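You operate a simulated robot arm through the tools that you are given. There is no shell and no other tool.

The job below is to be done with a simulated two-armed robot. You get a single attempt, and the scene is never put back.

JOB
Drain the vacuum pump's old oil into the waste oil jar.
Fine: lock the pump and try its switch first; jar on the yellow mark; drain valve shut again; jar into the green oil tray; spill nothing. Set down upright: waste oil jar.

Only the result counts: the job must be done as asked and must still hold three seconds after the hand-in. Knocking over, shifting, dropping, spilling or breaking anything else fails it.

ROBOT AND FRAMES
Two 7-joint arms with two-finger grippers on one trunk that stands fixed in place. Base frame: the origin is at the foot of the trunk, x ahead of it, y to its left, z up; the work surface is at about z = 850. Readings come in mm, degrees, newtons and seconds.
The left shoulder is at [21, 175, 1479], the right one opposite. With the tool pointing down near the work surface each hand reaches from about 100 to 740 mm from the base axis, measured 20 degrees to its own side. Payload 2.94 kg a hand.
The tool frame of a hand sits at the grasp point between the pads (the TCP): z along the fingers, y along the line on which they close. The tips reach 30 mm beyond it. The gripper opens to 138 mm. The gripper's body begins 109 mm behind the TCP.
Orientation is that of the tool frame in the base frame, as a unit quaternion [w, x, y, z]. With the fingers straight down and closing along the base's y, the tool's x points along the base's -x, its y along +y and its z along -z.

CONTROLS
- The arms move only by the tool step_arm. It takes "left_increments", "right_increments" or both (then of equal length, played together; a hand with none holds still); each is one flat list of numbers, 7 for each row, row after row: the shift along the base's x, y, z in units of 25 mm (1.0 is 25 mm), then the turn, a rotation vector about the base's x, y, z in units of 5 degrees (1.0 is 5 degrees), then the opening, from 0 (shut) to 1 (fully open). In form: [x, y, z, rx, ry, rz, gripper, x, y, z, rx, ry, rz, gripper, ...]. A call has 1 to 20 rows; each row shifts and turns the commanded pose from where the row before left it. A call with a number of a shift or a turn outside -1 to 1 is refused whole. Rows are played at 5 a second. More than 50 mm and 8.6 degrees between two rows, or a gripper value outside its range, and nothing of the call is played. Where a pose cannot be reached the arm comes as near as it can. A force on the tool above 40 N (or 10 N above the force at the start of the call, whichever is more), or a blocked arm, ends the call early, and 0.2 s more pass. Each finger halts on what it meets, pressing with about 25 N; the grip force reading is that of the motor and also rises with nothing between the fingers. The clock runs only during rows and for 0.2 s after the last one: add rows that do not move to give the fingers time. It gives the time, the measured TCP pose, the force on the tool (base axes), the opening and the grip force at its end, in the units of the frame above (readings bear some noise), with the torque about the TCP (base axes, N m) and any sound that the robot's microphone picked up.
- Cameras (640 x 400 px; columns grow to the right, rows downward): "scene" is now at [52.6, -32, 1955.2]; the picture's right is [-0.41, -0.91, 0.00], its down [-0.66, 0.30, -0.69] and it looks along [0.63, -0.28, -0.73] (base axes); focal length 315 px, centre (320, 200). "left" rides on the left gripper at [71, -19, -146] in its tool frame; the picture's right is [0.26, 0.96, 0.00], its down [-0.85, 0.23, -0.48] and it looks along [-0.46, 0.12, 0.88] (tool axes); focal length 280 px, centre (320, 200). "right" rides on the right gripper at [71, 19, -146] in its tool frame; the picture's right is [-0.26, 0.97, 0.00], its down [-0.85, -0.23, -0.48] and it looks along [-0.46, -0.12, 0.88] (tool axes); focal length 280 px, centre (320, 200). There is no depth. A picture from a camera that has moved, and an enlarged one, comes with that camera's place and axes in the base frame and with its lens.
- camera(camera): a new picture of that camera. It takes no simulated time.
- move_column(by): slides the trunk up (or, below 0, down) by that many mm; the arms and the scene camera ride with it, the base frame stays. It gives what a move gives, with no picture.
- aim_head(pan, tilt): turns the head with the scene camera to pan (to the left, within 120 degrees either way) and tilt (down, from -29 to 69), counted from straight ahead of the robot. It gives what a move gives.
- zoom(camera, box): a new picture of the part [left, top, right, bottom] of that camera's present view, enlarged. It takes no simulated time.
- hand_in(): hands the job in; it is judged then, once.

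Places have to be worked out from the pictures, the camera data and where the tool is seen. Open the grippers and draw the arms clear of the work before you hand the job in, unless the task says otherwise.

The tools are called after "Emit:" as a command line: name --argument value ..., lists and objects as JSON in quotes. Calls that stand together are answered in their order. step_arm: Moves the arms, as the interface text tells. Its arguments: {"type":"object","properties":{"left_increments":{"type":"array","items":{"type":"number"}},"right_increments":{"type":"array","items":{"type":"number"}}},"required":[]} The other tools are called the same way: move_column (by) slides the trunk up or down; aim_head (pan, tilt) turns the head that bears the scene camera; camera (camera) takes a picture; zoom (camera, box) takes an enlarged picture of a part of a camera's view; hand_in () hands the job in.

At the start:

```text
time: 0.0
left_eef_pos: [508.1, 45.7, 1447.8]
left_tool_rot: [0.0, 0.0, 1.0, 0.0]
left_ft_force: [0.4, 0.0, 0.4]
left_torque: [0.01, 0.01, -0.03]
left_finger_gap: 138.0
left_finger_force: 0.1
right_eef_pos: [545.1, -448.9, 1480.5]
right_tool_rot: [0.001, 0.0, 1.0, 0.0]
right_ft_force: [0.2, -0.9, -0.7]
right_torque: [0.02, -0.01, 0.0]
right_finger_gap: 138.1
right_finger_force: 0.2
trunk travel left (down, up): [-650.0, 84.0]
head pan, tilt: [-24.1, 46.6]
```

scene: 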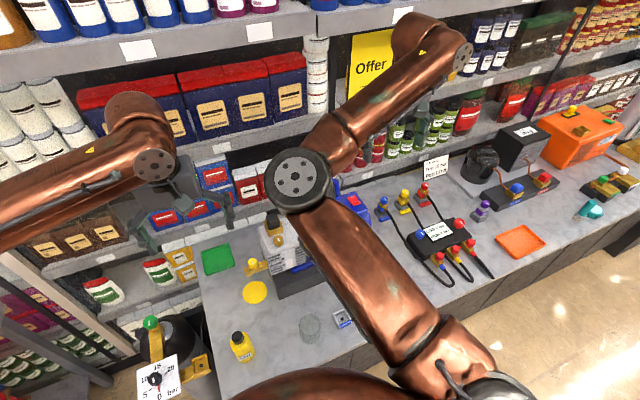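
right: 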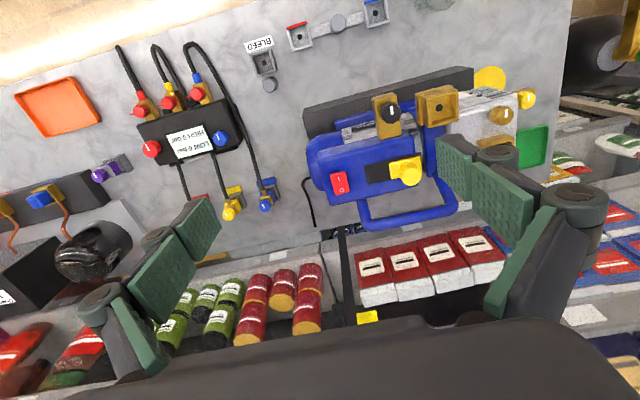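
left: 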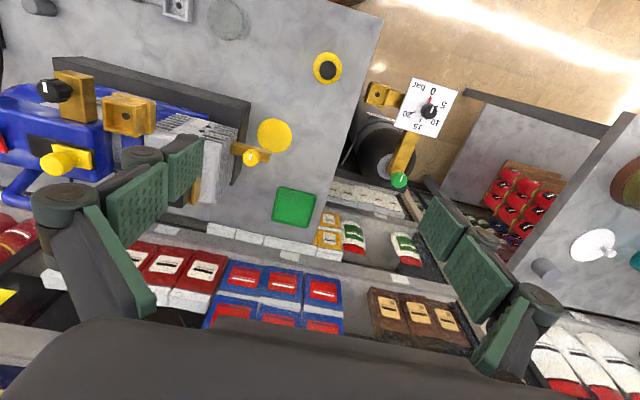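

I start by looking closely at the scene from the present cameras before moving anything.

Emit:
zoom --camera "right" --box '[290, 50, 570, 240]'

Emit:
zoom --camera "left" --box '[0, 40, 360, 260]'

Emit:
zoom --camera "scene" --box '[180, 180, 420, 390]'

Emit:
zoom --camera "right" --box '[220, 0, 420, 120]'

```text
2.11 times, centred on (430, 145) of right
camera zoom: at [475.5, -428.9, 1625.5], right [0.26, 0.97, 0.0], down [0.85, -0.23, 0.48], along [0.46, -0.12, -0.88], focal length 590 px, centre (88, 316)
```

zoom: 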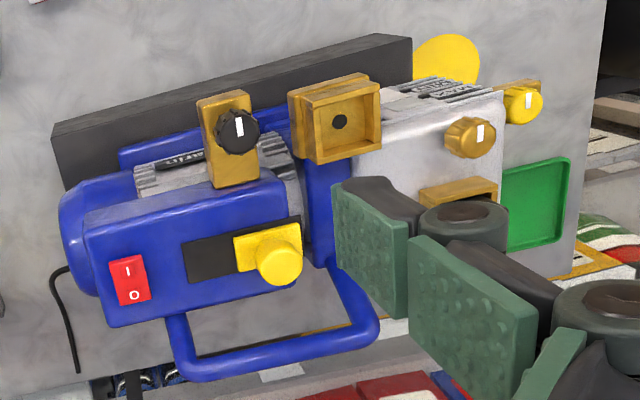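

```text
1.78 times, centred on (180, 150) of left
camera zoom: at [438.2, 25.7, 1593.4], right [-0.26, 0.96, 0.0], down [0.85, 0.23, 0.48], along [0.46, 0.12, -0.88], focal length 498 px, centre (569, 289)
```

zoom: 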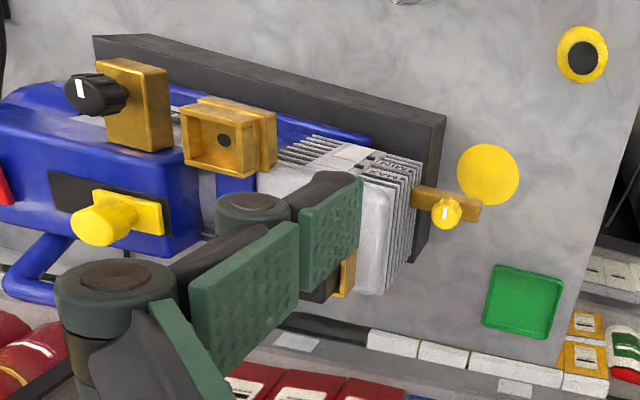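

```text
1.90 times, centred on (300, 285) of scene
camera zoom: at [52.6, -32.0, 1955.2], right [-0.41, -0.91, 0.0], down [-0.66, 0.3, -0.69], along [0.63, -0.28, -0.73], focal length 600 px, centre (358, 38)
```

zoom: 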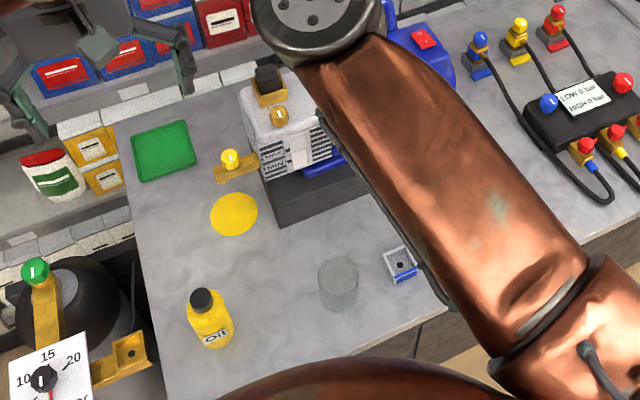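

```text
3.20 times, centred on (320, 60) of right
camera zoom: at [475.5, -428.9, 1625.5], right [0.26, 0.97, 0.0], down [0.85, -0.23, 0.48], along [0.46, -0.12, -0.88], focal length 897 px, centre (320, 648)
```

zoom: 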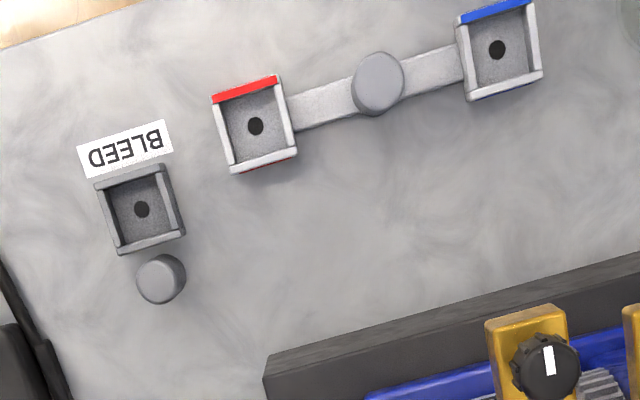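

The pump with its switch, yellow piece, knobs and inlet is seen, but fingers and arms hide details. I draw both hands back and outward a bit to get unobstructed views.

Emit:
step_arm --left_increments '[-1, 0.5, 0, 0, 0, 0, 1, -1, 0.5, 0, 0, 0, 0, 1, -1, 0.5, 0, 0, 0, 0, 1, -1, 0.5, 0, 0, 0, 0, 1, -1, 0.5, 0, 0, 0, 0, 1, -1, 0.5, 0, 0, 0, 0, 1, -1, 0.5, 0, 0, 0, 0, 1, -1, 0.5, 0, 0, 0, 0, 1]' --right_increments '[-1, -0.5, 0, 0, 0, 0, 1, -1, -0.5, 0, 0, 0, 0, 1, -1, -0.5, 0, 0, 0, 0, 1, -1, -0.5, 0, 0, 0, 0, 1, -1, -0.5, 0, 0, 0, 0, 1, -1, -0.5, 0, 0, 0, 0, 1, -1, -0.5, 0, 0, 0, 0, 1, -1, -0.5, 0, 0, 0, 0, 1]'

Emit:
camera --camera "scene"

Emit:
camera --camera "right"

Emit:
camera --camera "left"

```text
time: 1.8
left_eef_pos: [306.0, 140.5, 1446.1]
left_tool_rot: [0.001, 0.001, 1.0, 0.0]
left_ft_force: [-0.2, -0.6, -0.2]
left_torque: [0.0, -0.05, 0.0]
left_finger_gap: 138.0
left_finger_force: 0.0
right_eef_pos: [344.6, -551.0, 1479.3]
right_tool_rot: [0.001, 0.0, 1.0, 0.0]
right_ft_force: [-0.1, 1.1, 0.1]
right_torque: [0.0, -0.06, -0.02]
right_finger_gap: 137.9
right_finger_force: 0.1
trunk travel left (down, up): [-650.0, 84.0]
head pan, tilt: [-24.1, 46.6]
```

```text
taken
camera scene: at [50.0, -32.6, 1955.3], right [-0.41, -0.91, 0.0], down [-0.66, 0.3, -0.69], along [0.63, -0.28, -0.73], focal length 315 px, centre (320, 200)
```

scene: 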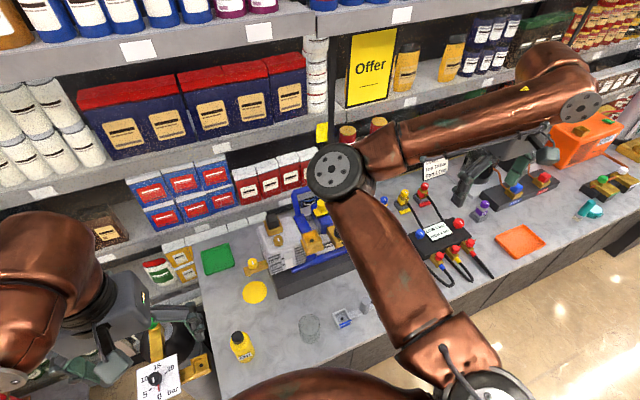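

```text
taken
camera right: at [274.3, -530.3, 1625.0], right [0.26, 0.97, 0.0], down [0.85, -0.23, 0.48], along [0.46, -0.12, -0.88], focal length 280 px, centre (320, 200)
```

right: 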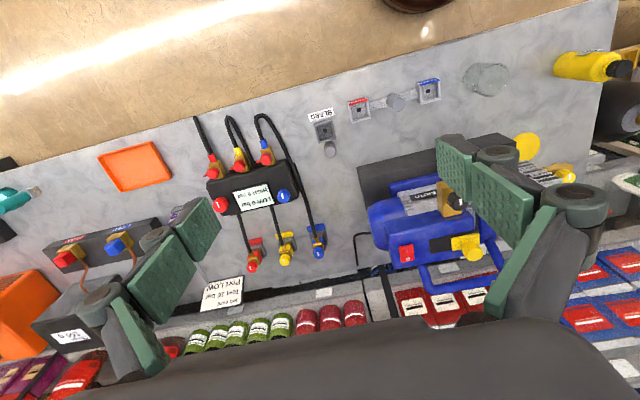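

```text
taken
camera left: at [235.1, 121.6, 1592.2], right [-0.26, 0.96, 0.0], down [0.85, 0.23, 0.48], along [0.46, 0.13, -0.88], focal length 280 px, centre (320, 200)
```

left: 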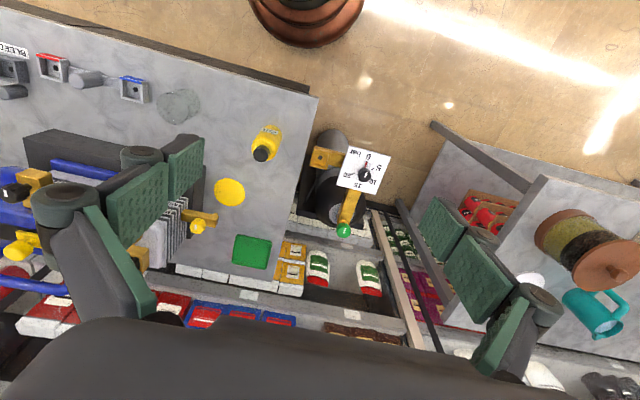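

Much clearer. I zoom in on the pump from all three cameras.

Emit:
zoom --camera "scene" --box '[190, 180, 350, 280]'

Emit:
zoom --camera "right" --box '[350, 130, 590, 280]'

Emit:
zoom --camera "left" --box '[0, 80, 320, 280]'

Emit:
zoom --camera "scene" --box '[200, 280, 400, 400]'

```text
4.00 times, centred on (270, 230) of scene
camera zoom: at [50.0, -32.6, 1955.3], right [-0.41, -0.91, 0.0], down [-0.66, 0.3, -0.69], along [0.63, -0.28, -0.73], focal length 1260 px, centre (520, 80)
```

zoom: 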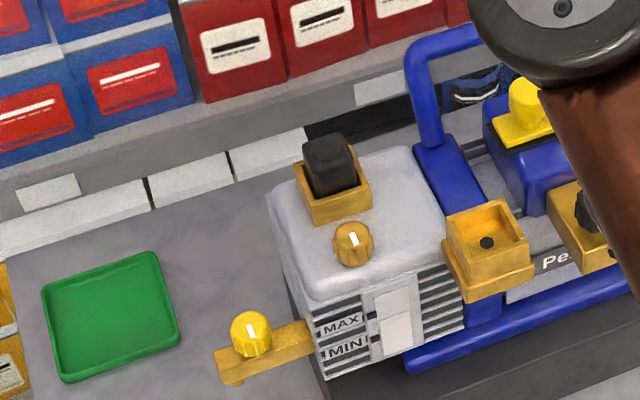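

```text
2.67 times, centred on (470, 205) of right
camera zoom: at [274.3, -530.3, 1625.0], right [0.26, 0.97, 0.0], down [0.85, -0.23, 0.48], along [0.46, -0.12, -0.88], focal length 748 px, centre (-80, 187)
```

zoom: 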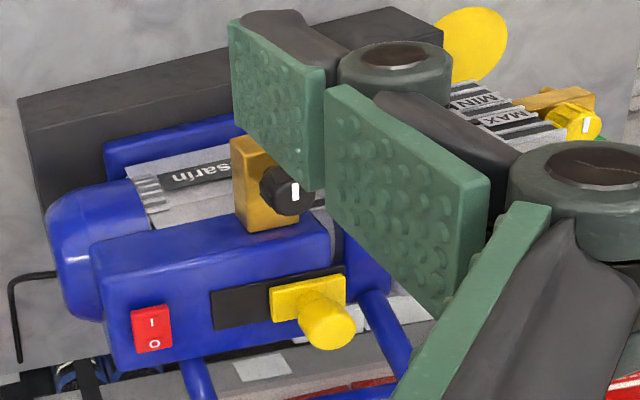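

```text
2.00 times, centred on (160, 180) of left
camera zoom: at [235.1, 121.6, 1592.2], right [-0.26, 0.96, 0.0], down [0.85, 0.23, 0.48], along [0.46, 0.13, -0.88], focal length 561 px, centre (640, 240)
```

zoom: 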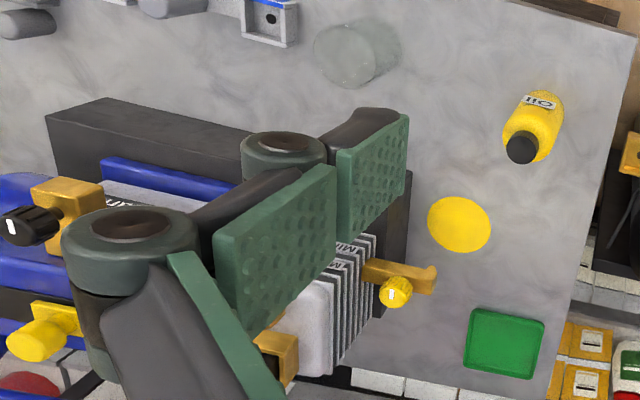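

```text
3.20 times, centred on (300, 340) of scene
camera zoom: at [50.0, -32.6, 1955.3], right [-0.41, -0.91, 0.0], down [-0.66, 0.3, -0.69], along [0.63, -0.28, -0.73], focal length 1008 px, centre (384, -248)
```

zoom: 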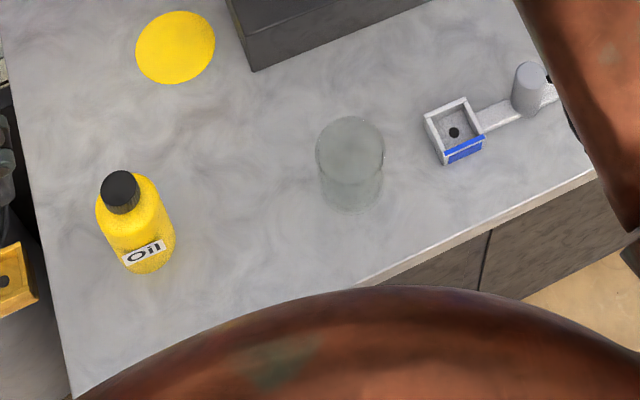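

I estimate the yellow slide knob at about (690,-326,1188), the black knob at about (591,-338,1154), and the drain knob at about (672,-60,1035). I bring the right hand's camera nearer to the switch area for a closer look.

Emit:
step_arm --right_increments '[0.85, 0.4, -0.2, 0, 0, 0, 1, 0.85, 0.4, -0.2, 0, 0, 0, 1, 0.85, 0.4, -0.2, 0, 0, 0, 1, 0.85, 0.4, -0.2, 0, 0, 0, 1, 0.85, 0.4, -0.2, 0, 0, 0, 1, 0.85, 0.4, -0.2, 0, 0, 0, 1, 0.85, 0.4, -0.2, 0, 0, 0, 1, 0.85, 0.4, -0.2, 0, 0, 0, 1, 0.85, 0.4, -0.2, 0, 0, 0, 1, 0.85, 0.4, -0.2, 0, 0, 0, 1]'

Emit:
camera --camera "right"

Emit:
zoom --camera "right" --box '[220, 100, 460, 250]'

```text
time: 4.0
left_eef_pos: [309.0, 142.1, 1446.0]
left_tool_rot: [0.0, -0.001, 1.0, -0.001]
left_ft_force: [-0.5, -0.5, 0.6]
left_torque: [0.01, 0.02, 0.01]
left_finger_gap: 137.8
left_finger_force: 0.0
right_eef_pos: [559.3, -448.0, 1429.3]
right_tool_rot: [-0.001, -0.001, 1.0, -0.001]
right_ft_force: [-0.4, -0.2, -0.3]
right_torque: [0.0, 0.02, 0.02]
right_finger_gap: 137.7
right_finger_force: 0.0
trunk travel left (down, up): [-650.0, 84.0]
head pan, tilt: [-24.1, 46.6]
```

```text
taken
camera right: at [488.2, -427.9, 1574.7], right [0.26, 0.97, 0.0], down [0.85, -0.23, 0.48], along [0.46, -0.13, -0.88], focal length 280 px, centre (320, 200)
```

right: 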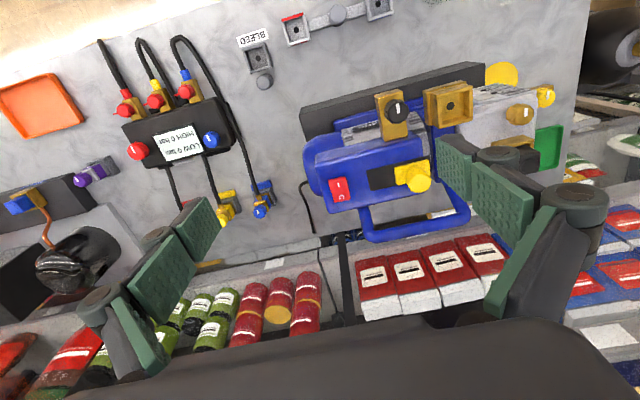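

```text
2.67 times, centred on (340, 175) of right
camera zoom: at [488.2, -427.9, 1574.7], right [0.26, 0.97, 0.0], down [0.85, -0.23, 0.48], along [0.46, -0.13, -0.88], focal length 748 px, centre (267, 267)
```

zoom: 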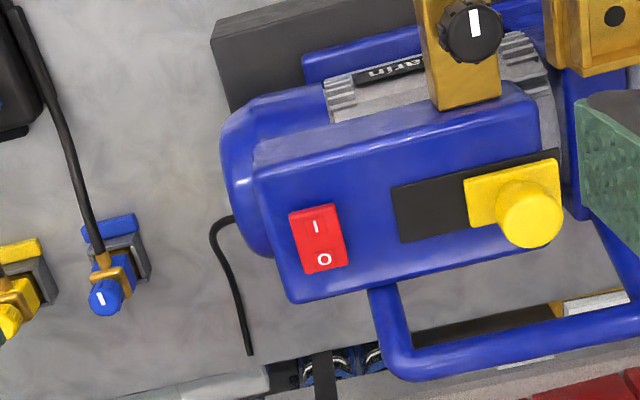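

The yellow slide sits at the +y end of a black track beside the red I/O rocker, so locking looks like sliding it toward the switch (-y). I move the right hand closer to measure it.

Emit:
step_arm --right_increments '[0.5, 0.85, -0.8, 0, 0, 0, 1, 0.5, 0.85, -0.8, 0, 0, 0, 1, 0.5, 0.85, -0.8, 0, 0, 0, 1, 0.5, 0.85, -0.8, 0, 0, 0, 1, 0.5, 0.85, -0.8, 0, 0, 0, 1, 0.5, 0.85, -0.8, 0, 0, 0, 1]'

Emit:
camera --camera "right"

Emit:
camera --camera "scene"

```text
time: 5.4
left_eef_pos: [307.6, 142.5, 1445.9]
left_tool_rot: [0.0, 0.0, 1.0, -0.001]
left_ft_force: [-0.3, 0.5, -1.4]
left_torque: [-0.03, 0.0, -0.01]
left_finger_gap: 138.0
left_finger_force: 0.0
right_eef_pos: [634.3, -320.2, 1306.1]
right_tool_rot: [-0.001, 0.0, 1.0, 0.0]
right_ft_force: [-1.0, -0.6, 0.2]
right_torque: [-0.03, 0.01, -0.02]
right_finger_gap: 138.0
right_finger_force: 0.1
trunk travel left (down, up): [-650.0, 84.0]
head pan, tilt: [-24.1, 46.6]
```

```text
taken
camera right: at [564.3, -300.2, 1452.8], right [0.26, 0.96, 0.0], down [0.85, -0.23, 0.48], along [0.46, -0.13, -0.88], focal length 280 px, centre (320, 200)
```

right: 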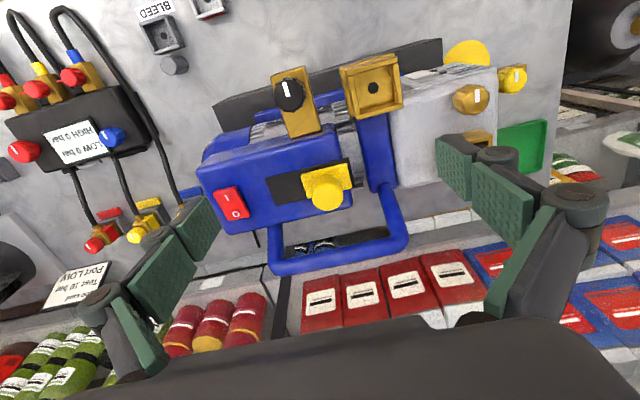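

```text
taken
camera scene: at [53.2, -30.9, 1955.2], right [-0.41, -0.91, 0.0], down [-0.66, 0.3, -0.69], along [0.63, -0.28, -0.73], focal length 315 px, centre (320, 200)
```

scene: 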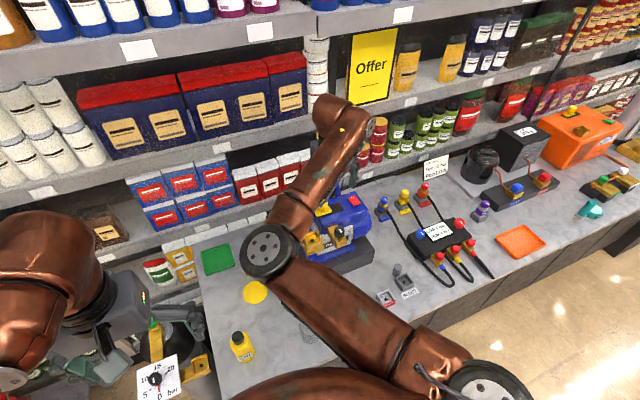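

I zoom this view for accurate triangulation.

Emit:
zoom --camera "right" --box '[190, 60, 430, 210]'

Emit:
zoom --camera "right" --box '[400, 30, 560, 130]'

Emit:
zoom --camera "scene" --box '[290, 180, 390, 280]'

```text
2.67 times, centred on (310, 135) of right
camera zoom: at [564.3, -300.2, 1452.8], right [0.26, 0.96, 0.0], down [0.85, -0.23, 0.48], along [0.46, -0.13, -0.88], focal length 748 px, centre (347, 373)
```

zoom: 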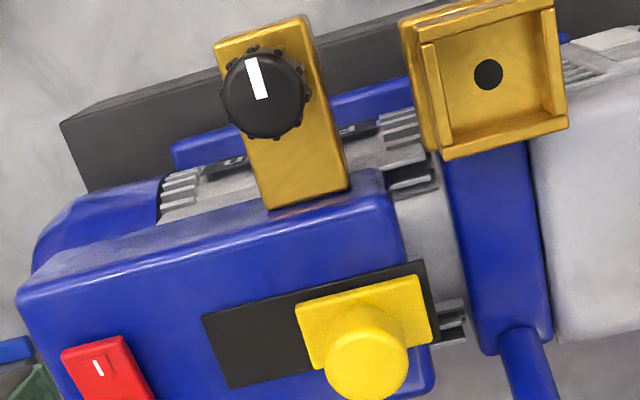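

```text
4.00 times, centred on (480, 80) of right
camera zoom: at [564.3, -300.2, 1452.8], right [0.26, 0.96, 0.0], down [0.85, -0.23, 0.48], along [0.46, -0.13, -0.88], focal length 1122 px, centre (-320, 680)
```

zoom: 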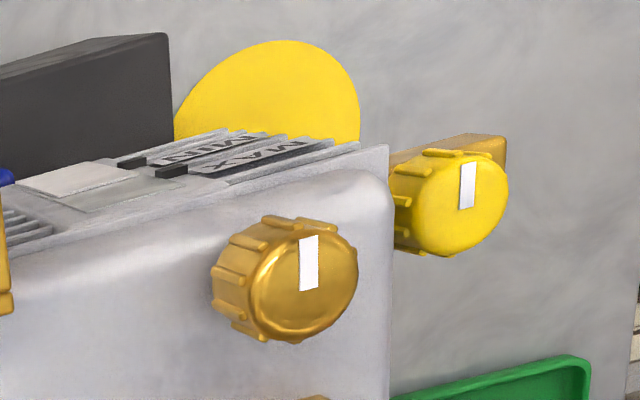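

```text
4.00 times, centred on (340, 230) of scene
camera zoom: at [53.2, -30.9, 1955.2], right [-0.41, -0.91, 0.0], down [-0.66, 0.3, -0.69], along [0.63, -0.28, -0.73], focal length 1260 px, centre (240, 80)
```

zoom: 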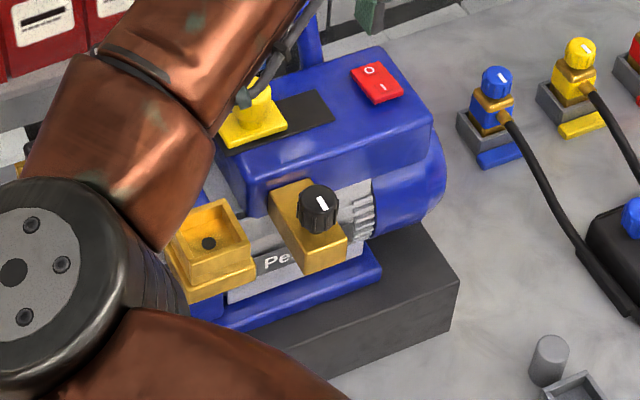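

The knob's top is at about (700,-331,1187), roughly 32 mm across. I go above it with the gripper partly closed and check alignment.

Emit:
step_arm --right_increments '[0.88, -0.15, -0.75, 0, 0, 0, 0.45, 0.88, -0.15, -0.75, 0, 0, 0, 0.45, 0.88, -0.15, -0.75, 0, 0, 0, 0.45, 0, 0, 0, 0, 0, 0, 0.45]'

Emit:
camera --camera "right"

Emit:
camera --camera "scene"

```text
time: 6.4
left_eef_pos: [307.4, 141.4, 1445.6]
left_tool_rot: [0.001, 0.0, 1.0, -0.001]
left_ft_force: [-1.1, -0.8, 1.1]
left_torque: [0.02, -0.03, -0.01]
left_finger_gap: 138.0
left_finger_force: 0.1
right_eef_pos: [698.8, -335.6, 1251.7]
right_tool_rot: [0.0, -0.001, 1.0, -0.001]
right_ft_force: [0.4, 0.5, 0.2]
right_torque: [-0.04, -0.02, -0.01]
right_finger_gap: 61.9
right_finger_force: 0.1
trunk travel left (down, up): [-650.0, 84.0]
head pan, tilt: [-24.1, 46.6]
```

```text
taken
camera right: at [628.7, -315.1, 1397.9], right [0.26, 0.97, 0.0], down [0.85, -0.23, 0.48], along [0.46, -0.13, -0.88], focal length 280 px, centre (320, 200)
```

right: 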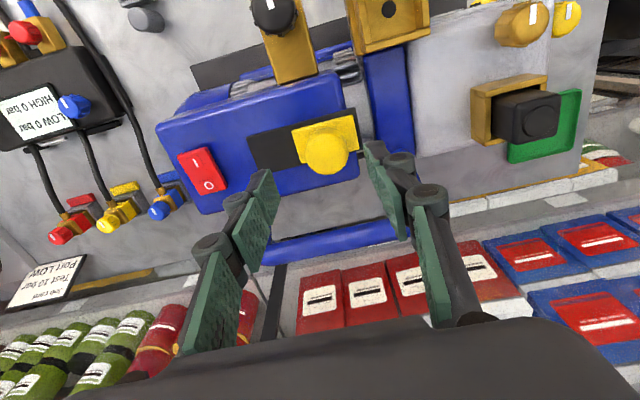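

```text
taken
camera scene: at [52.2, -31.4, 1955.3], right [-0.41, -0.91, 0.0], down [-0.66, 0.3, -0.69], along [0.63, -0.28, -0.73], focal length 315 px, centre (320, 200)
```

scene: 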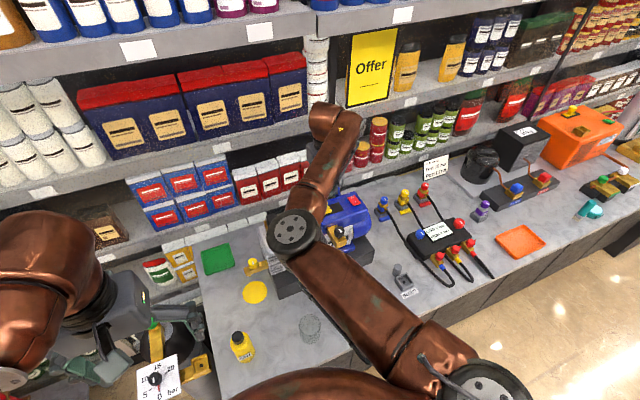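

The knob top works out to (700,-329,1190). I lower the fingers around it so the tips end at about z=1170.

Emit:
step_arm --right_increments '[0.04, 0.26, -0.7, 0, 0, 0, 0.45, 0, 0, -0.7, 0, 0, 0, 0.45, 0, 0, -0.6, 0, 0, 0, 0.45, 0, 0, 0, 0, 0, 0, 0.45]'

Emit:
camera --camera "right"

Emit:
zoom --camera "right" --box '[160, 80, 480, 280]'

```text
time: 7.4
left_eef_pos: [307.7, 141.2, 1445.7]
left_tool_rot: [0.0, 0.0, 1.0, 0.0]
left_ft_force: [0.8, 0.6, -1.0]
left_torque: [0.01, -0.01, -0.03]
left_finger_gap: 137.9
left_finger_force: 0.0
right_eef_pos: [700.0, -327.6, 1201.9]
right_tool_rot: [0.0, 0.001, 1.0, 0.0]
right_ft_force: [0.1, 0.5, 1.0]
right_torque: [0.01, -0.01, 0.02]
right_finger_gap: 62.1
right_finger_force: 0.1
trunk travel left (down, up): [-650.0, 84.0]
head pan, tilt: [-24.1, 46.6]
```

```text
taken
camera right: at [630.0, -307.2, 1348.5], right [0.26, 0.97, 0.0], down [0.85, -0.23, 0.48], along [0.46, -0.13, -0.88], focal length 280 px, centre (320, 200)
```

right: 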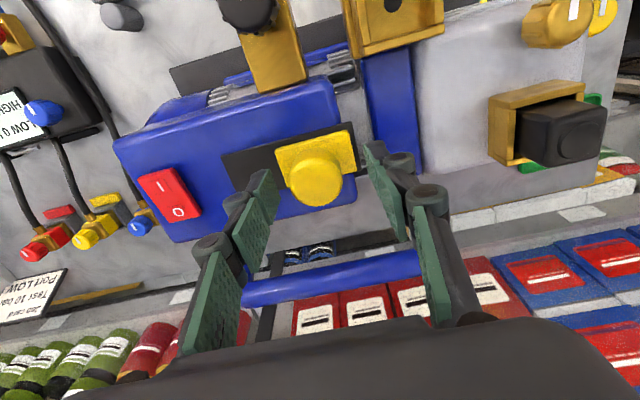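

```text
2.00 times, centred on (320, 180) of right
camera zoom: at [630.0, -307.2, 1348.5], right [0.26, 0.97, 0.0], down [0.85, -0.23, 0.48], along [0.46, -0.13, -0.88], focal length 561 px, centre (320, 240)
```

zoom: 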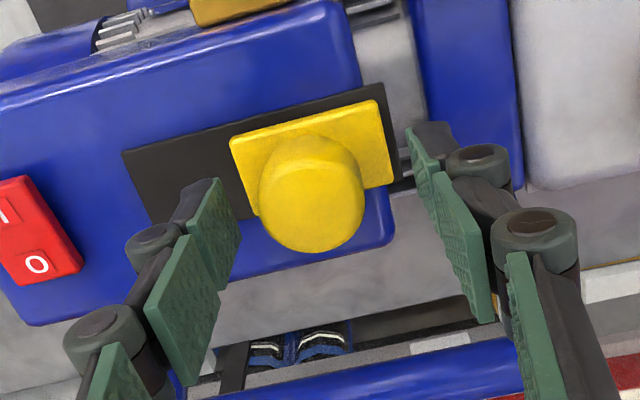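

The knob is centred between the fingers (within ~2 mm). I close on it.

Emit:
step_arm --right_increments '[0, -0.08, 0, 0, 0, 0, 0.2, 0, 0, 0, 0, 0, 0, 0.1, 0, 0, 0, 0, 0, 0, 0.1, 0, 0, 0, 0, 0, 0, 0.1]'

Emit:
zoom --camera "right" --box '[160, 80, 480, 280]'

```text
time: 8.4
left_eef_pos: [307.6, 141.5, 1446.5]
left_tool_rot: [0.0, 0.0, 1.0, 0.0]
left_ft_force: [-0.4, -0.2, -0.7]
left_torque: [0.02, -0.02, 0.0]
left_finger_gap: 138.3
left_finger_force: 0.0
right_eef_pos: [700.3, -330.6, 1204.0]
right_tool_rot: [-0.001, -0.001, 1.0, -0.001]
right_ft_force: [0.8, -2.4, -0.9]
right_torque: [-0.05, -0.03, -0.01]
right_finger_gap: 32.4
right_finger_force: 24.5
trunk travel left (down, up): [-650.0, 84.0]
head pan, tilt: [-24.1, 46.6]
```

```text
2.00 times, centred on (320, 180) of right
camera zoom: at [629.9, -309.6, 1348.8], right [0.26, 0.97, 0.0], down [0.85, -0.23, 0.48], along [0.46, -0.13, -0.88], focal length 561 px, centre (320, 240)
```

zoom: 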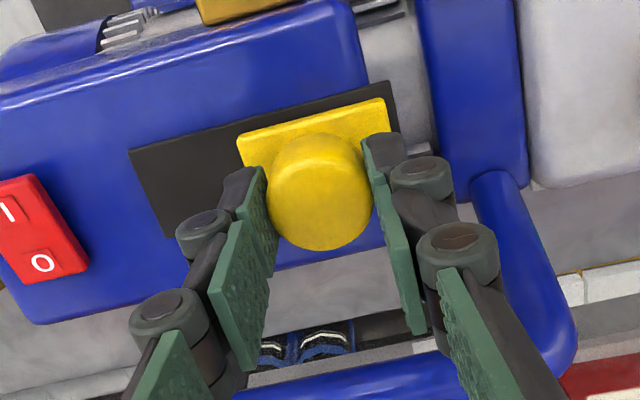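

Gripped at 32.4 mm. I slide it along -y slowly.

Emit:
step_arm --right_increments '[0, -0.25, 0, 0, 0, 0, 0.1, 0, -0.25, 0, 0, 0, 0, 0.1, 0, -0.25, 0, 0, 0, 0, 0.1, 0, -0.25, 0, 0, 0, 0, 0.1, 0, -0.25, 0, 0, 0, 0, 0.1, 0, -0.25, 0, 0, 0, 0, 0.1]'

Emit:
zoom --camera "right" --box '[160, 80, 480, 280]'

```text
time: 9.8
left_eef_pos: [308.9, 140.6, 1446.5]
left_tool_rot: [0.0, 0.001, 1.0, -0.001]
left_ft_force: [-0.2, 0.4, 0.0]
left_torque: [0.0, -0.01, 0.05]
left_finger_gap: 138.1
left_finger_force: 0.0
right_eef_pos: [699.5, -366.2, 1204.2]
right_tool_rot: [-0.001, 0.0, 1.0, -0.001]
right_ft_force: [2.0, -1.1, 0.4]
right_torque: [0.0, -0.12, 0.04]
right_finger_gap: 32.7
right_finger_force: 25.4
trunk travel left (down, up): [-650.0, 84.0]
head pan, tilt: [-24.1, 46.6]
```

```text
2.00 times, centred on (320, 180) of right
camera zoom: at [630.0, -346.2, 1348.9], right [0.26, 0.96, 0.0], down [0.85, -0.23, 0.48], along [0.46, -0.13, -0.88], focal length 561 px, centre (320, 240)
```

zoom: 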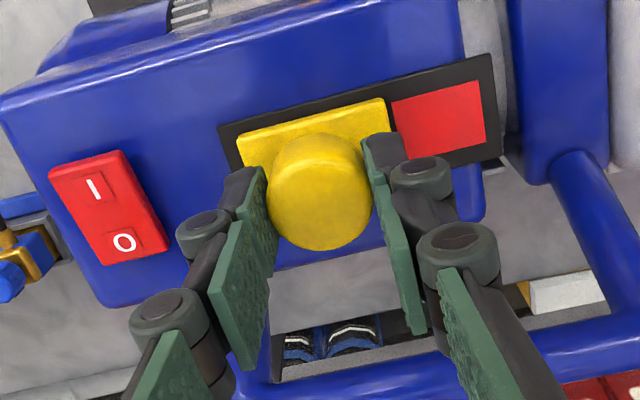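

Sliding uncovers a red field (locked). About 4 mm of track remains, so I push to the stop.

Emit:
step_arm --right_increments '[0, -0.12, 0, 0, 0, 0, 0.1, 0, -0.12, 0, 0, 0, 0, 0.1, 0, -0.08, 0, 0, 0, 0, 0.1, 0, 0, 0, 0, 0, 0, 0.1]'

Emit:
zoom --camera "right" --box '[160, 80, 480, 280]'

```text
time: 10.8
left_eef_pos: [307.4, 143.7, 1446.0]
left_tool_rot: [0.0, -0.001, 1.0, -0.001]
left_ft_force: [0.5, -0.4, 0.1]
left_torque: [0.01, 0.01, -0.02]
left_finger_gap: 137.9
left_finger_force: 0.1
right_eef_pos: [699.8, -371.6, 1203.2]
right_tool_rot: [-0.001, -0.001, 1.0, 0.0]
right_ft_force: [-4.6, 9.7, 0.6]
right_torque: [0.32, 0.06, 0.02]
right_finger_gap: 32.5
right_finger_force: 25.0
trunk travel left (down, up): [-650.0, 84.0]
head pan, tilt: [-24.1, 46.6]
```

```text
2.00 times, centred on (320, 180) of right
camera zoom: at [630.3, -351.3, 1349.2], right [0.26, 0.97, 0.0], down [0.85, -0.23, 0.47], along [0.46, -0.12, -0.88], focal length 561 px, centre (320, 240)
```

zoom: 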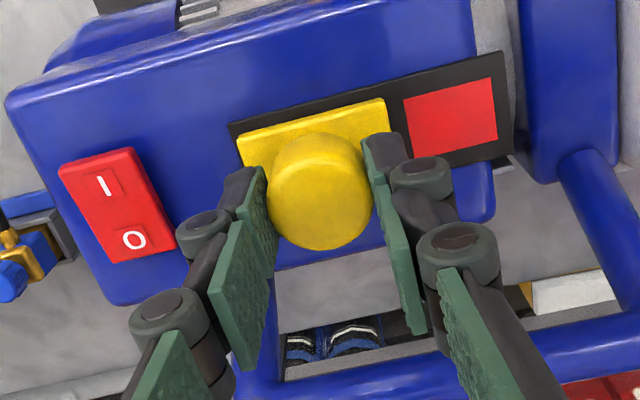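

The slide is against its stop with red fully showing: locked. I release, lift, and close the fingers over the switch to try its "I" side.

Emit:
step_arm --right_increments '[0, 0, 0, 0, 0, 0, 0.45, 0, 0, 0, 0, 0, 0, 0.45, 0, 0, 0.8, 0, 0, 0, 0.45, 0, 0, 0.8, 0, 0, 0, 0.45, 0, -1, 0, 0, 0, 0, 0, 0, -1, 0, 0, 0, 0, 0, -0.4, -1, 0, 0, 0, 0, 0, 0, -0.4, 0, 0, 0, 0, 0, 0, 0, 0, 0, 0, 0, 0]'

Emit:
camera --camera "right"

Emit:
zoom --camera "right" --box '[240, 80, 480, 230]'

```text
time: 12.8
left_eef_pos: [308.2, 140.7, 1445.1]
left_tool_rot: [0.0, 0.0, 1.0, -0.001]
left_ft_force: [-0.1, 0.2, 0.5]
left_torque: [-0.01, 0.01, 0.01]
left_finger_gap: 138.0
left_finger_force: 0.0
right_eef_pos: [689.6, -460.2, 1243.9]
right_tool_rot: [0.0, 0.0, 1.0, -0.001]
right_ft_force: [-0.2, -0.4, 0.1]
right_torque: [-0.03, 0.0, 0.01]
right_finger_gap: 0.0
right_finger_force: 24.7
trunk travel left (down, up): [-650.0, 84.0]
head pan, tilt: [-24.1, 46.6]
```

```text
taken
camera right: at [619.2, -438.9, 1389.9], right [0.26, 0.97, 0.0], down [0.85, -0.23, 0.48], along [0.46, -0.13, -0.88], focal length 280 px, centre (320, 200)
```

right: 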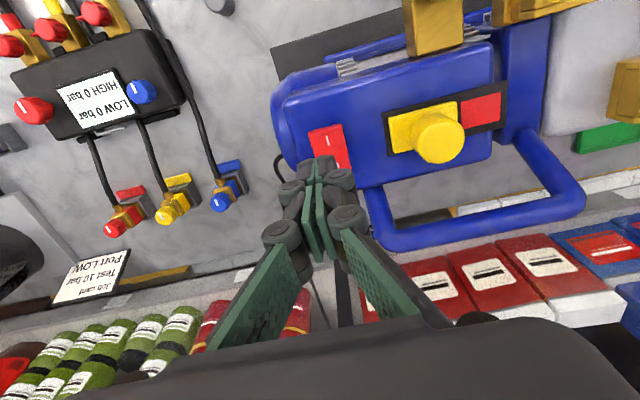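

```text
2.67 times, centred on (360, 155) of right
camera zoom: at [619.2, -438.9, 1389.9], right [0.26, 0.97, 0.0], down [0.85, -0.23, 0.48], along [0.46, -0.13, -0.88], focal length 748 px, centre (213, 320)
```

zoom: 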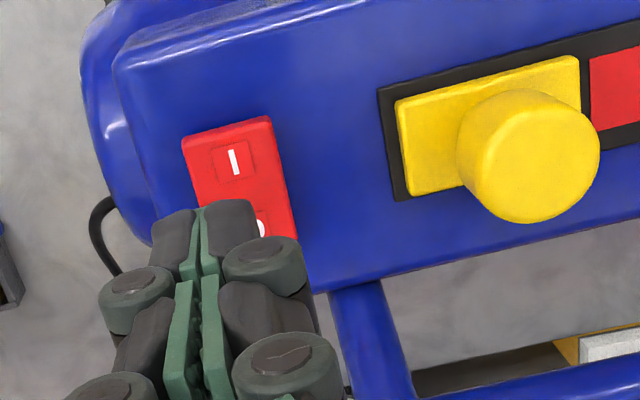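

The "I" mark is at about (691,-452). I shift over it and press down in small steps until contact.

Emit:
step_arm --right_increments '[-0.12, 0.36, 0, 0, 0, 0, 0, 0, 0, -0.8, 0, 0, 0, 0, 0, 0, -0.8, 0, 0, 0, 0, 0, 0, -0.3, 0, 0, 0, 0, 0, 0, -0.12, 0, 0, 0, 0, 0, 0, -0.12, 0, 0, 0, 0, 0, 0, -0.12, 0, 0, 0, 0, 0, 0, -0.12, 0, 0, 0, 0, 0, 0, -0.12, 0, 0, 0, 0]'

Emit:
zoom --camera "right" --box '[240, 80, 480, 230]'

```text
time: 14.8
left_eef_pos: [308.3, 140.2, 1445.2]
left_tool_rot: [0.001, 0.0, 1.0, 0.0]
left_ft_force: [-0.8, 0.4, 0.6]
left_torque: [-0.02, 0.02, -0.03]
left_finger_gap: 138.0
left_finger_force: 0.0
right_eef_pos: [685.2, -449.7, 1181.1]
right_tool_rot: [0.0, 0.0, 1.0, 0.0]
right_ft_force: [0.1, -0.8, 0.0]
right_torque: [0.03, 0.0, 0.0]
right_finger_gap: 0.0
right_finger_force: 25.1
trunk travel left (down, up): [-650.0, 84.0]
head pan, tilt: [-24.1, 46.6]
```

```text
2.67 times, centred on (360, 155) of right
camera zoom: at [615.5, -428.9, 1327.2], right [0.26, 0.97, 0.0], down [0.85, -0.23, 0.48], along [0.46, -0.12, -0.88], focal length 748 px, centre (213, 320)
```

zoom: 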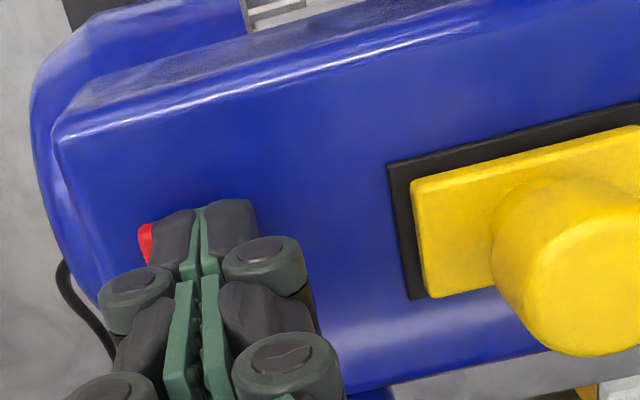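

No contact yet at tip height 1151. I continue downward slowly.

Emit:
step_arm --right_increments '[0, -0.1, -0.1, 0, 0, 0, 0, 0, 0, -0.1, 0, 0, 0, 0, 0, 0, -0.1, 0, 0, 0, 0, 0, 0, -0.1, 0, 0, 0, 0, 0, 0, -0.1, 0, 0, 0, 0]'

```text
time: 16.2
left_eef_pos: [306.0, 142.7, 1445.9]
left_tool_rot: [0.001, -0.001, 1.0, -0.001]
left_ft_force: [0.0, -0.2, -0.3]
left_torque: [0.03, 0.04, 0.0]
left_finger_gap: 138.0
left_finger_force: 0.0
right_eef_pos: [688.6, -451.9, 1176.6]
right_tool_rot: [0.006, 0.0, 1.0, -0.003]
right_ft_force: [-8.6, 3.5, 19.8]
right_torque: [0.17, 0.03, 0.05]
right_finger_gap: 6.3
right_finger_force: 24.8
trunk travel left (down, up): [-650.0, 84.0]
head pan, tilt: [-24.1, 46.6]
stopped in row 5 (right hand): the force on the tool passed its limit at 42 N (the readings are from after the stop); the commanded pose is now the measured one
```

Contact made with over 40 N; the fingers spread slightly. I lift off and look at the rocker.

Emit:
step_arm --right_increments '[0, 0, 0.8, 0, 0, 0, 0, -0.8, 0, 0.8, 0, 0, 0, 0, -0.8, 0, 0, 0, 0, 0, 0, 0, 0, 0, 0, 0, 0, 0]'

Emit:
zoom --camera "right" --box '[240, 80, 480, 230]'

Emit:
camera --camera "right"

```text
time: 17.2
left_eef_pos: [307.7, 141.0, 1446.4]
left_tool_rot: [0.0, 0.0, 1.0, 0.0]
left_ft_force: [0.2, -1.6, 0.2]
left_torque: [0.02, 0.0, 0.01]
left_finger_gap: 138.1
left_finger_force: 0.0
right_eef_pos: [648.6, -452.6, 1212.9]
right_tool_rot: [0.002, 0.0, 1.0, -0.001]
right_ft_force: [-0.5, 0.4, -1.2]
right_torque: [0.03, -0.05, -0.02]
right_finger_gap: 0.0
right_finger_force: 25.3
trunk travel left (down, up): [-650.0, 84.0]
head pan, tilt: [-24.1, 46.6]
```

```text
2.67 times, centred on (360, 155) of right
camera zoom: at [577.8, -432.5, 1357.6], right [0.26, 0.96, 0.0], down [0.85, -0.23, 0.48], along [0.47, -0.13, -0.88], focal length 748 px, centre (213, 320)
```

zoom: 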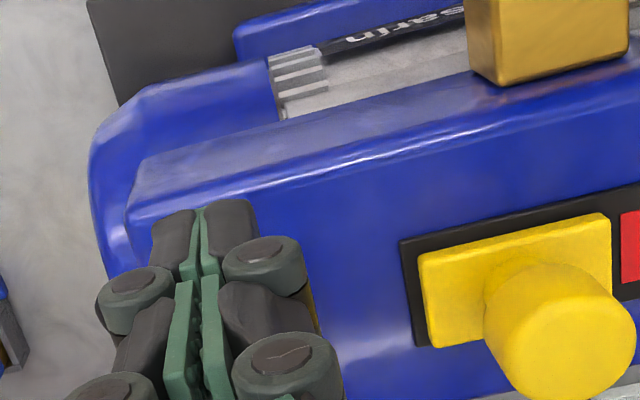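

```text
taken
camera right: at [577.8, -432.5, 1357.6], right [0.26, 0.96, 0.0], down [0.85, -0.23, 0.48], along [0.47, -0.13, -0.88], focal length 280 px, centre (320, 200)
```

right: 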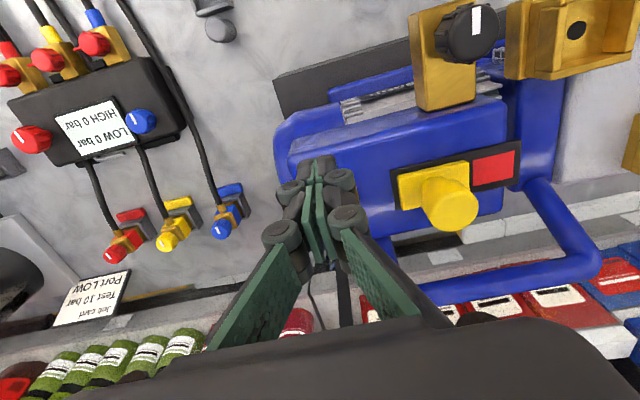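

The fingers hide the switch; I rise and shift aside to view it.

Emit:
step_arm --right_increments '[0.8, -0.8, 0.9, 0, 0, 0, 0, 0.8, -0.8, 0.9, 0, 0, 0, 0, 0, 0, 0, 0, 0, 0, 0]'

Emit:
zoom --camera "right" --box '[280, 100, 440, 200]'

Emit:
zoom --camera "scene" --box '[290, 180, 390, 280]'

```text
time: 18.0
left_eef_pos: [307.3, 143.5, 1445.2]
left_tool_rot: [0.0, 0.0, 1.0, 0.0]
left_ft_force: [-0.5, -0.1, -0.6]
left_torque: [-0.06, -0.02, -0.02]
left_finger_gap: 138.1
left_finger_force: 0.1
right_eef_pos: [687.6, -491.5, 1258.2]
right_tool_rot: [0.004, 0.0, 1.0, -0.003]
right_ft_force: [-1.2, 0.3, -0.4]
right_torque: [-0.05, 0.01, 0.01]
right_finger_gap: 0.0
right_finger_force: 24.9
trunk travel left (down, up): [-650.0, 84.0]
head pan, tilt: [-24.1, 46.6]
```

```text
4.00 times, centred on (360, 150) of right
camera zoom: at [617.6, -470.0, 1403.0], right [0.26, 0.96, 0.0], down [0.85, -0.23, 0.48], along [0.47, -0.13, -0.88], focal length 1122 px, centre (160, 400)
```

zoom: 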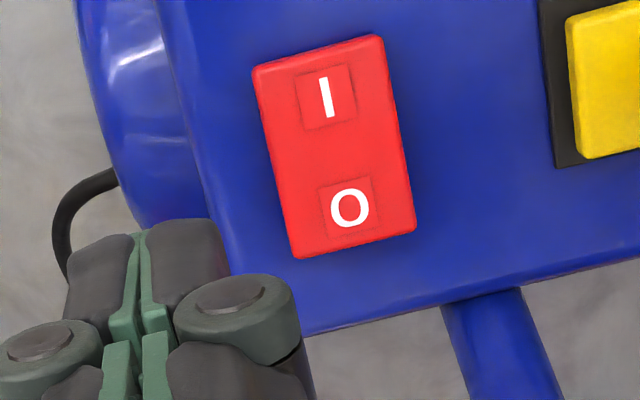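

```text
4.00 times, centred on (340, 230) of scene
camera zoom: at [52.1, -29.6, 1955.3], right [-0.41, -0.91, 0.0], down [-0.66, 0.3, -0.69], along [0.63, -0.28, -0.73], focal length 1260 px, centre (240, 80)
```

zoom: 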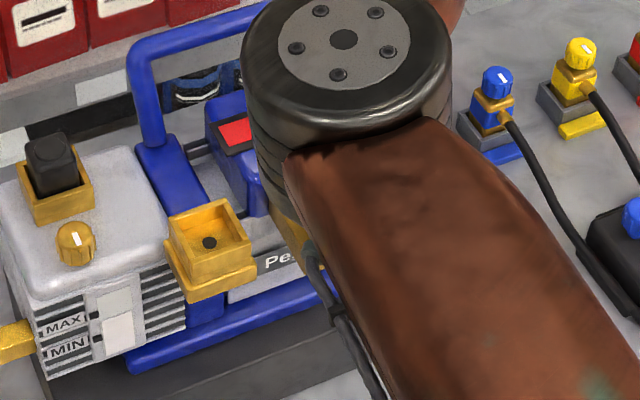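

I zoom further on the rocker to judge its state and the little squares on it.

Emit:
zoom --camera "right" --box '[335, 100, 395, 170]'

```text
5.71 times, centred on (365, 135) of right
camera zoom: at [617.6, -470.0, 1403.0], right [0.26, 0.96, 0.0], down [0.85, -0.23, 0.48], along [0.47, -0.13, -0.88], focal length 1602 px, centre (63, 571)
```

zoom: 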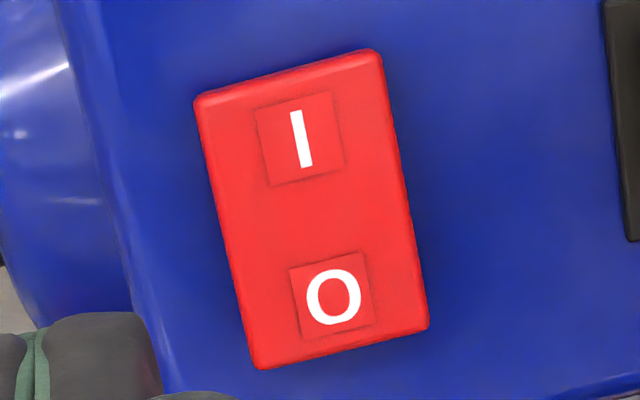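

I can't tell the tilt from this angle. I'll probe the O end gently to compare its height with the I end, which was touched at tip z≈1147–1150.

Emit:
step_arm --right_increments '[0.65, 0.8, 0, 0, 0, 0, 0, 0.65, 0.8, 0, 0, 0, 0, 0, 0, 0, -1, 0, 0, 0, 0, 0, 0, -1, 0, 0, 0, 0, 0, 0, -0.88, 0, 0, 0, 0, 0, 0, 0, 0, 0, 0, 0]'

Emit:
zoom --camera "right" --box '[240, 80, 480, 230]'

```text
time: 19.4
left_eef_pos: [308.2, 140.5, 1444.6]
left_tool_rot: [0.0, 0.0, 1.0, 0.0]
left_ft_force: [0.1, -0.3, -0.8]
left_torque: [0.01, -0.01, -0.01]
left_finger_gap: 138.1
left_finger_force: 0.1
right_eef_pos: [719.8, -453.8, 1187.2]
right_tool_rot: [0.004, 0.0, 1.0, -0.002]
right_ft_force: [0.3, -0.1, -0.8]
right_torque: [0.04, 0.03, 0.02]
right_finger_gap: 0.2
right_finger_force: 24.6
trunk travel left (down, up): [-650.0, 84.0]
head pan, tilt: [-24.1, 46.6]
```

```text
2.67 times, centred on (360, 155) of right
camera zoom: at [649.4, -432.2, 1332.2], right [0.26, 0.96, 0.0], down [0.84, -0.23, 0.48], along [0.47, -0.13, -0.88], focal length 748 px, centre (213, 320)
```

zoom: 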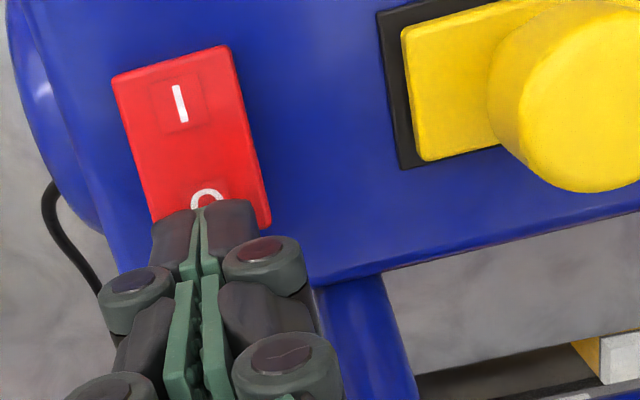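

I approach the O end further and watch the force.

Emit:
step_arm --right_increments '[0, 0, -0.1, 0, 0, 0, 0, 0, 0, -0.1, 0, 0, 0, 0, 0, 0, 0, 0, 0, 0, 0]'

Emit:
step_arm --right_increments '[0, 0, -0.08, 0, 0, 0, 0, 0, 0, 0, 0, 0, 0, 0]'

Emit:
step_arm --right_increments '[0, 0, -0.08, 0, 0, 0, 0, 0, 0, 0, 0, 0, 0, 0]'

```text
time: 20.2
left_eef_pos: [308.3, 141.0, 1445.8]
left_tool_rot: [0.0, 0.0, 1.0, -0.001]
left_ft_force: [0.2, 0.6, 0.1]
left_torque: [-0.04, 0.0, 0.0]
left_finger_gap: 137.6
left_finger_force: 0.0
right_eef_pos: [719.5, -452.9, 1180.2]
right_tool_rot: [0.004, -0.001, 1.0, -0.003]
right_ft_force: [-0.3, -0.8, 1.6]
right_torque: [-0.02, 0.03, 0.01]
right_finger_gap: 0.2
right_finger_force: 25.3
trunk travel left (down, up): [-650.0, 84.0]
head pan, tilt: [-24.1, 46.6]
```

```text
time: 20.8
left_eef_pos: [308.8, 141.8, 1446.3]
left_tool_rot: [0.0, 0.0, 1.0, 0.0]
left_ft_force: [0.6, 1.0, -0.2]
left_torque: [0.02, -0.01, 0.0]
left_finger_gap: 137.9
left_finger_force: 0.0
right_eef_pos: [720.7, -453.1, 1180.7]
right_tool_rot: [0.004, 0.0, 1.0, -0.002]
right_ft_force: [-0.4, 0.8, 1.3]
right_torque: [0.02, 0.02, -0.01]
right_finger_gap: 0.0
right_finger_force: 24.7
trunk travel left (down, up): [-650.0, 84.0]
head pan, tilt: [-24.1, 46.6]
```

```text
time: 21.4
left_eef_pos: [308.3, 140.6, 1446.5]
left_tool_rot: [0.0, 0.0, 1.0, 0.001]
left_ft_force: [-1.1, -0.4, -0.4]
left_torque: [-0.02, 0.01, 0.02]
left_finger_gap: 137.8
left_finger_force: 0.1
right_eef_pos: [720.3, -452.6, 1177.0]
right_tool_rot: [0.003, 0.0, 1.0, -0.003]
right_ft_force: [-1.0, -0.8, 0.0]
right_torque: [0.03, 0.01, 0.0]
right_finger_gap: 0.0
right_finger_force: 25.0
trunk travel left (down, up): [-650.0, 84.0]
head pan, tilt: [-24.1, 46.6]
```

Still nothing at tip z≈1147; I keep probing.

Emit:
step_arm --right_increments '[0, 0, -0.08, 0, 0, 0, 0, 0, 0, 0, 0, 0, 0, 0]'

Emit:
step_arm --right_increments '[0, 0, -0.08, 0, 0, 0, 0, 0, 0, 0, 0, 0, 0, 0]'

Emit:
step_arm --right_increments '[0, 0, -0.08, 0, 0, 0, 0, 0, 0, 0, 0, 0, 0, 0]'

```text
time: 22.0
left_eef_pos: [307.3, 141.0, 1445.0]
left_tool_rot: [0.0, 0.0, 1.0, -0.001]
left_ft_force: [0.2, 0.9, 0.3]
left_torque: [0.04, 0.01, 0.02]
left_finger_gap: 138.0
left_finger_force: 0.3
right_eef_pos: [720.7, -452.7, 1175.8]
right_tool_rot: [0.004, 0.0, 1.0, -0.003]
right_ft_force: [0.5, 0.9, 3.7]
right_torque: [0.01, 0.06, -0.01]
right_finger_gap: 6.0
right_finger_force: 24.8
trunk travel left (down, up): [-650.0, 84.0]
head pan, tilt: [-24.1, 46.6]
```

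```text
time: 22.6
left_eef_pos: [307.4, 142.1, 1447.8]
left_tool_rot: [0.0, 0.0, 1.0, -0.001]
left_ft_force: [0.2, 0.6, -0.3]
left_torque: [0.03, 0.0, -0.02]
left_finger_gap: 138.0
left_finger_force: 0.0
right_eef_pos: [719.8, -453.7, 1176.4]
right_tool_rot: [0.006, -0.001, 1.0, -0.004]
right_ft_force: [6.6, -2.1, 18.5]
right_torque: [-0.01, 0.08, 0.03]
right_finger_gap: 5.9
right_finger_force: 25.2
trunk travel left (down, up): [-650.0, 84.0]
head pan, tilt: [-24.1, 46.6]
```

```text
time: 23.2
left_eef_pos: [306.3, 143.0, 1447.6]
left_tool_rot: [0.001, 0.0, 1.0, -0.001]
left_ft_force: [-0.8, -0.7, 0.3]
left_torque: [0.01, 0.0, -0.02]
left_finger_gap: 138.0
left_finger_force: 0.0
right_eef_pos: [720.5, -453.4, 1175.7]
right_tool_rot: [0.007, 0.001, 1.0, -0.004]
right_ft_force: [9.4, -5.4, 33.8]
right_torque: [-0.11, 0.14, 0.08]
right_finger_gap: 6.1
right_finger_force: 25.1
trunk travel left (down, up): [-650.0, 84.0]
head pan, tilt: [-24.1, 46.6]
```

The O end is equally high and rigid, so the switch is a flat plate with I and O pads. I lift, go back over "I", and press again with a short hold to be sure the try counts.

Emit:
step_arm --right_increments '[0, 0, 0.5, 0, 0, 0, 0, 0, 0, 0.3, 0, 0, 0, 0, -0.6, 0.05, 0, 0, 0, 0, 0, -0.6, 0.05, 0, 0, 0, 0, 0, 0, 0, -0.4, 0, 0, 0, 0, 0, 0, -0.28, 0, 0, 0, 0, 0, 0, 0, 0, 0, 0, 0]'

Emit:
step_arm --right_increments '[0, 0, -0.08, 0, 0, 0, 0, 0, 0, -0.08, 0, 0, 0, 0, 0, 0, -0.04, 0, 0, 0, 0, 0, 0, 0, 0, 0, 0, 0, 0, 0, 0, 0, 0, 0, 0]'

```text
time: 24.8
left_eef_pos: [305.9, 142.1, 1446.0]
left_tool_rot: [0.001, 0.0, 1.0, -0.001]
left_ft_force: [-0.4, -0.1, 0.3]
left_torque: [-0.01, 0.01, 0.01]
left_finger_gap: 138.1
left_finger_force: 0.0
right_eef_pos: [690.3, -451.5, 1177.7]
right_tool_rot: [0.006, 0.001, 1.0, -0.002]
right_ft_force: [0.5, -1.0, 17.7]
right_torque: [0.01, -0.16, -0.06]
right_finger_gap: 6.0
right_finger_force: 25.2
trunk travel left (down, up): [-650.0, 84.0]
head pan, tilt: [-24.1, 46.6]
```

```text
time: 25.5
left_eef_pos: [306.6, 142.4, 1444.8]
left_tool_rot: [0.001, 0.0, 1.0, 0.0]
left_ft_force: [0.2, -0.4, 0.1]
left_torque: [0.02, 0.04, 0.02]
left_finger_gap: 138.1
left_finger_force: 0.1
right_eef_pos: [691.3, -453.3, 1177.1]
right_tool_rot: [0.008, 0.002, 1.0, -0.005]
right_ft_force: [-9.1, 2.4, 15.9]
right_torque: [0.12, 0.16, 0.05]
right_finger_gap: 6.1
right_finger_force: 24.9
trunk travel left (down, up): [-650.0, 84.0]
head pan, tilt: [-24.1, 46.6]
stopped in row 3 (right hand): the force on the tool passed its limit at 41 N (the readings are from after the stop); the commanded pose is now the measured one
```

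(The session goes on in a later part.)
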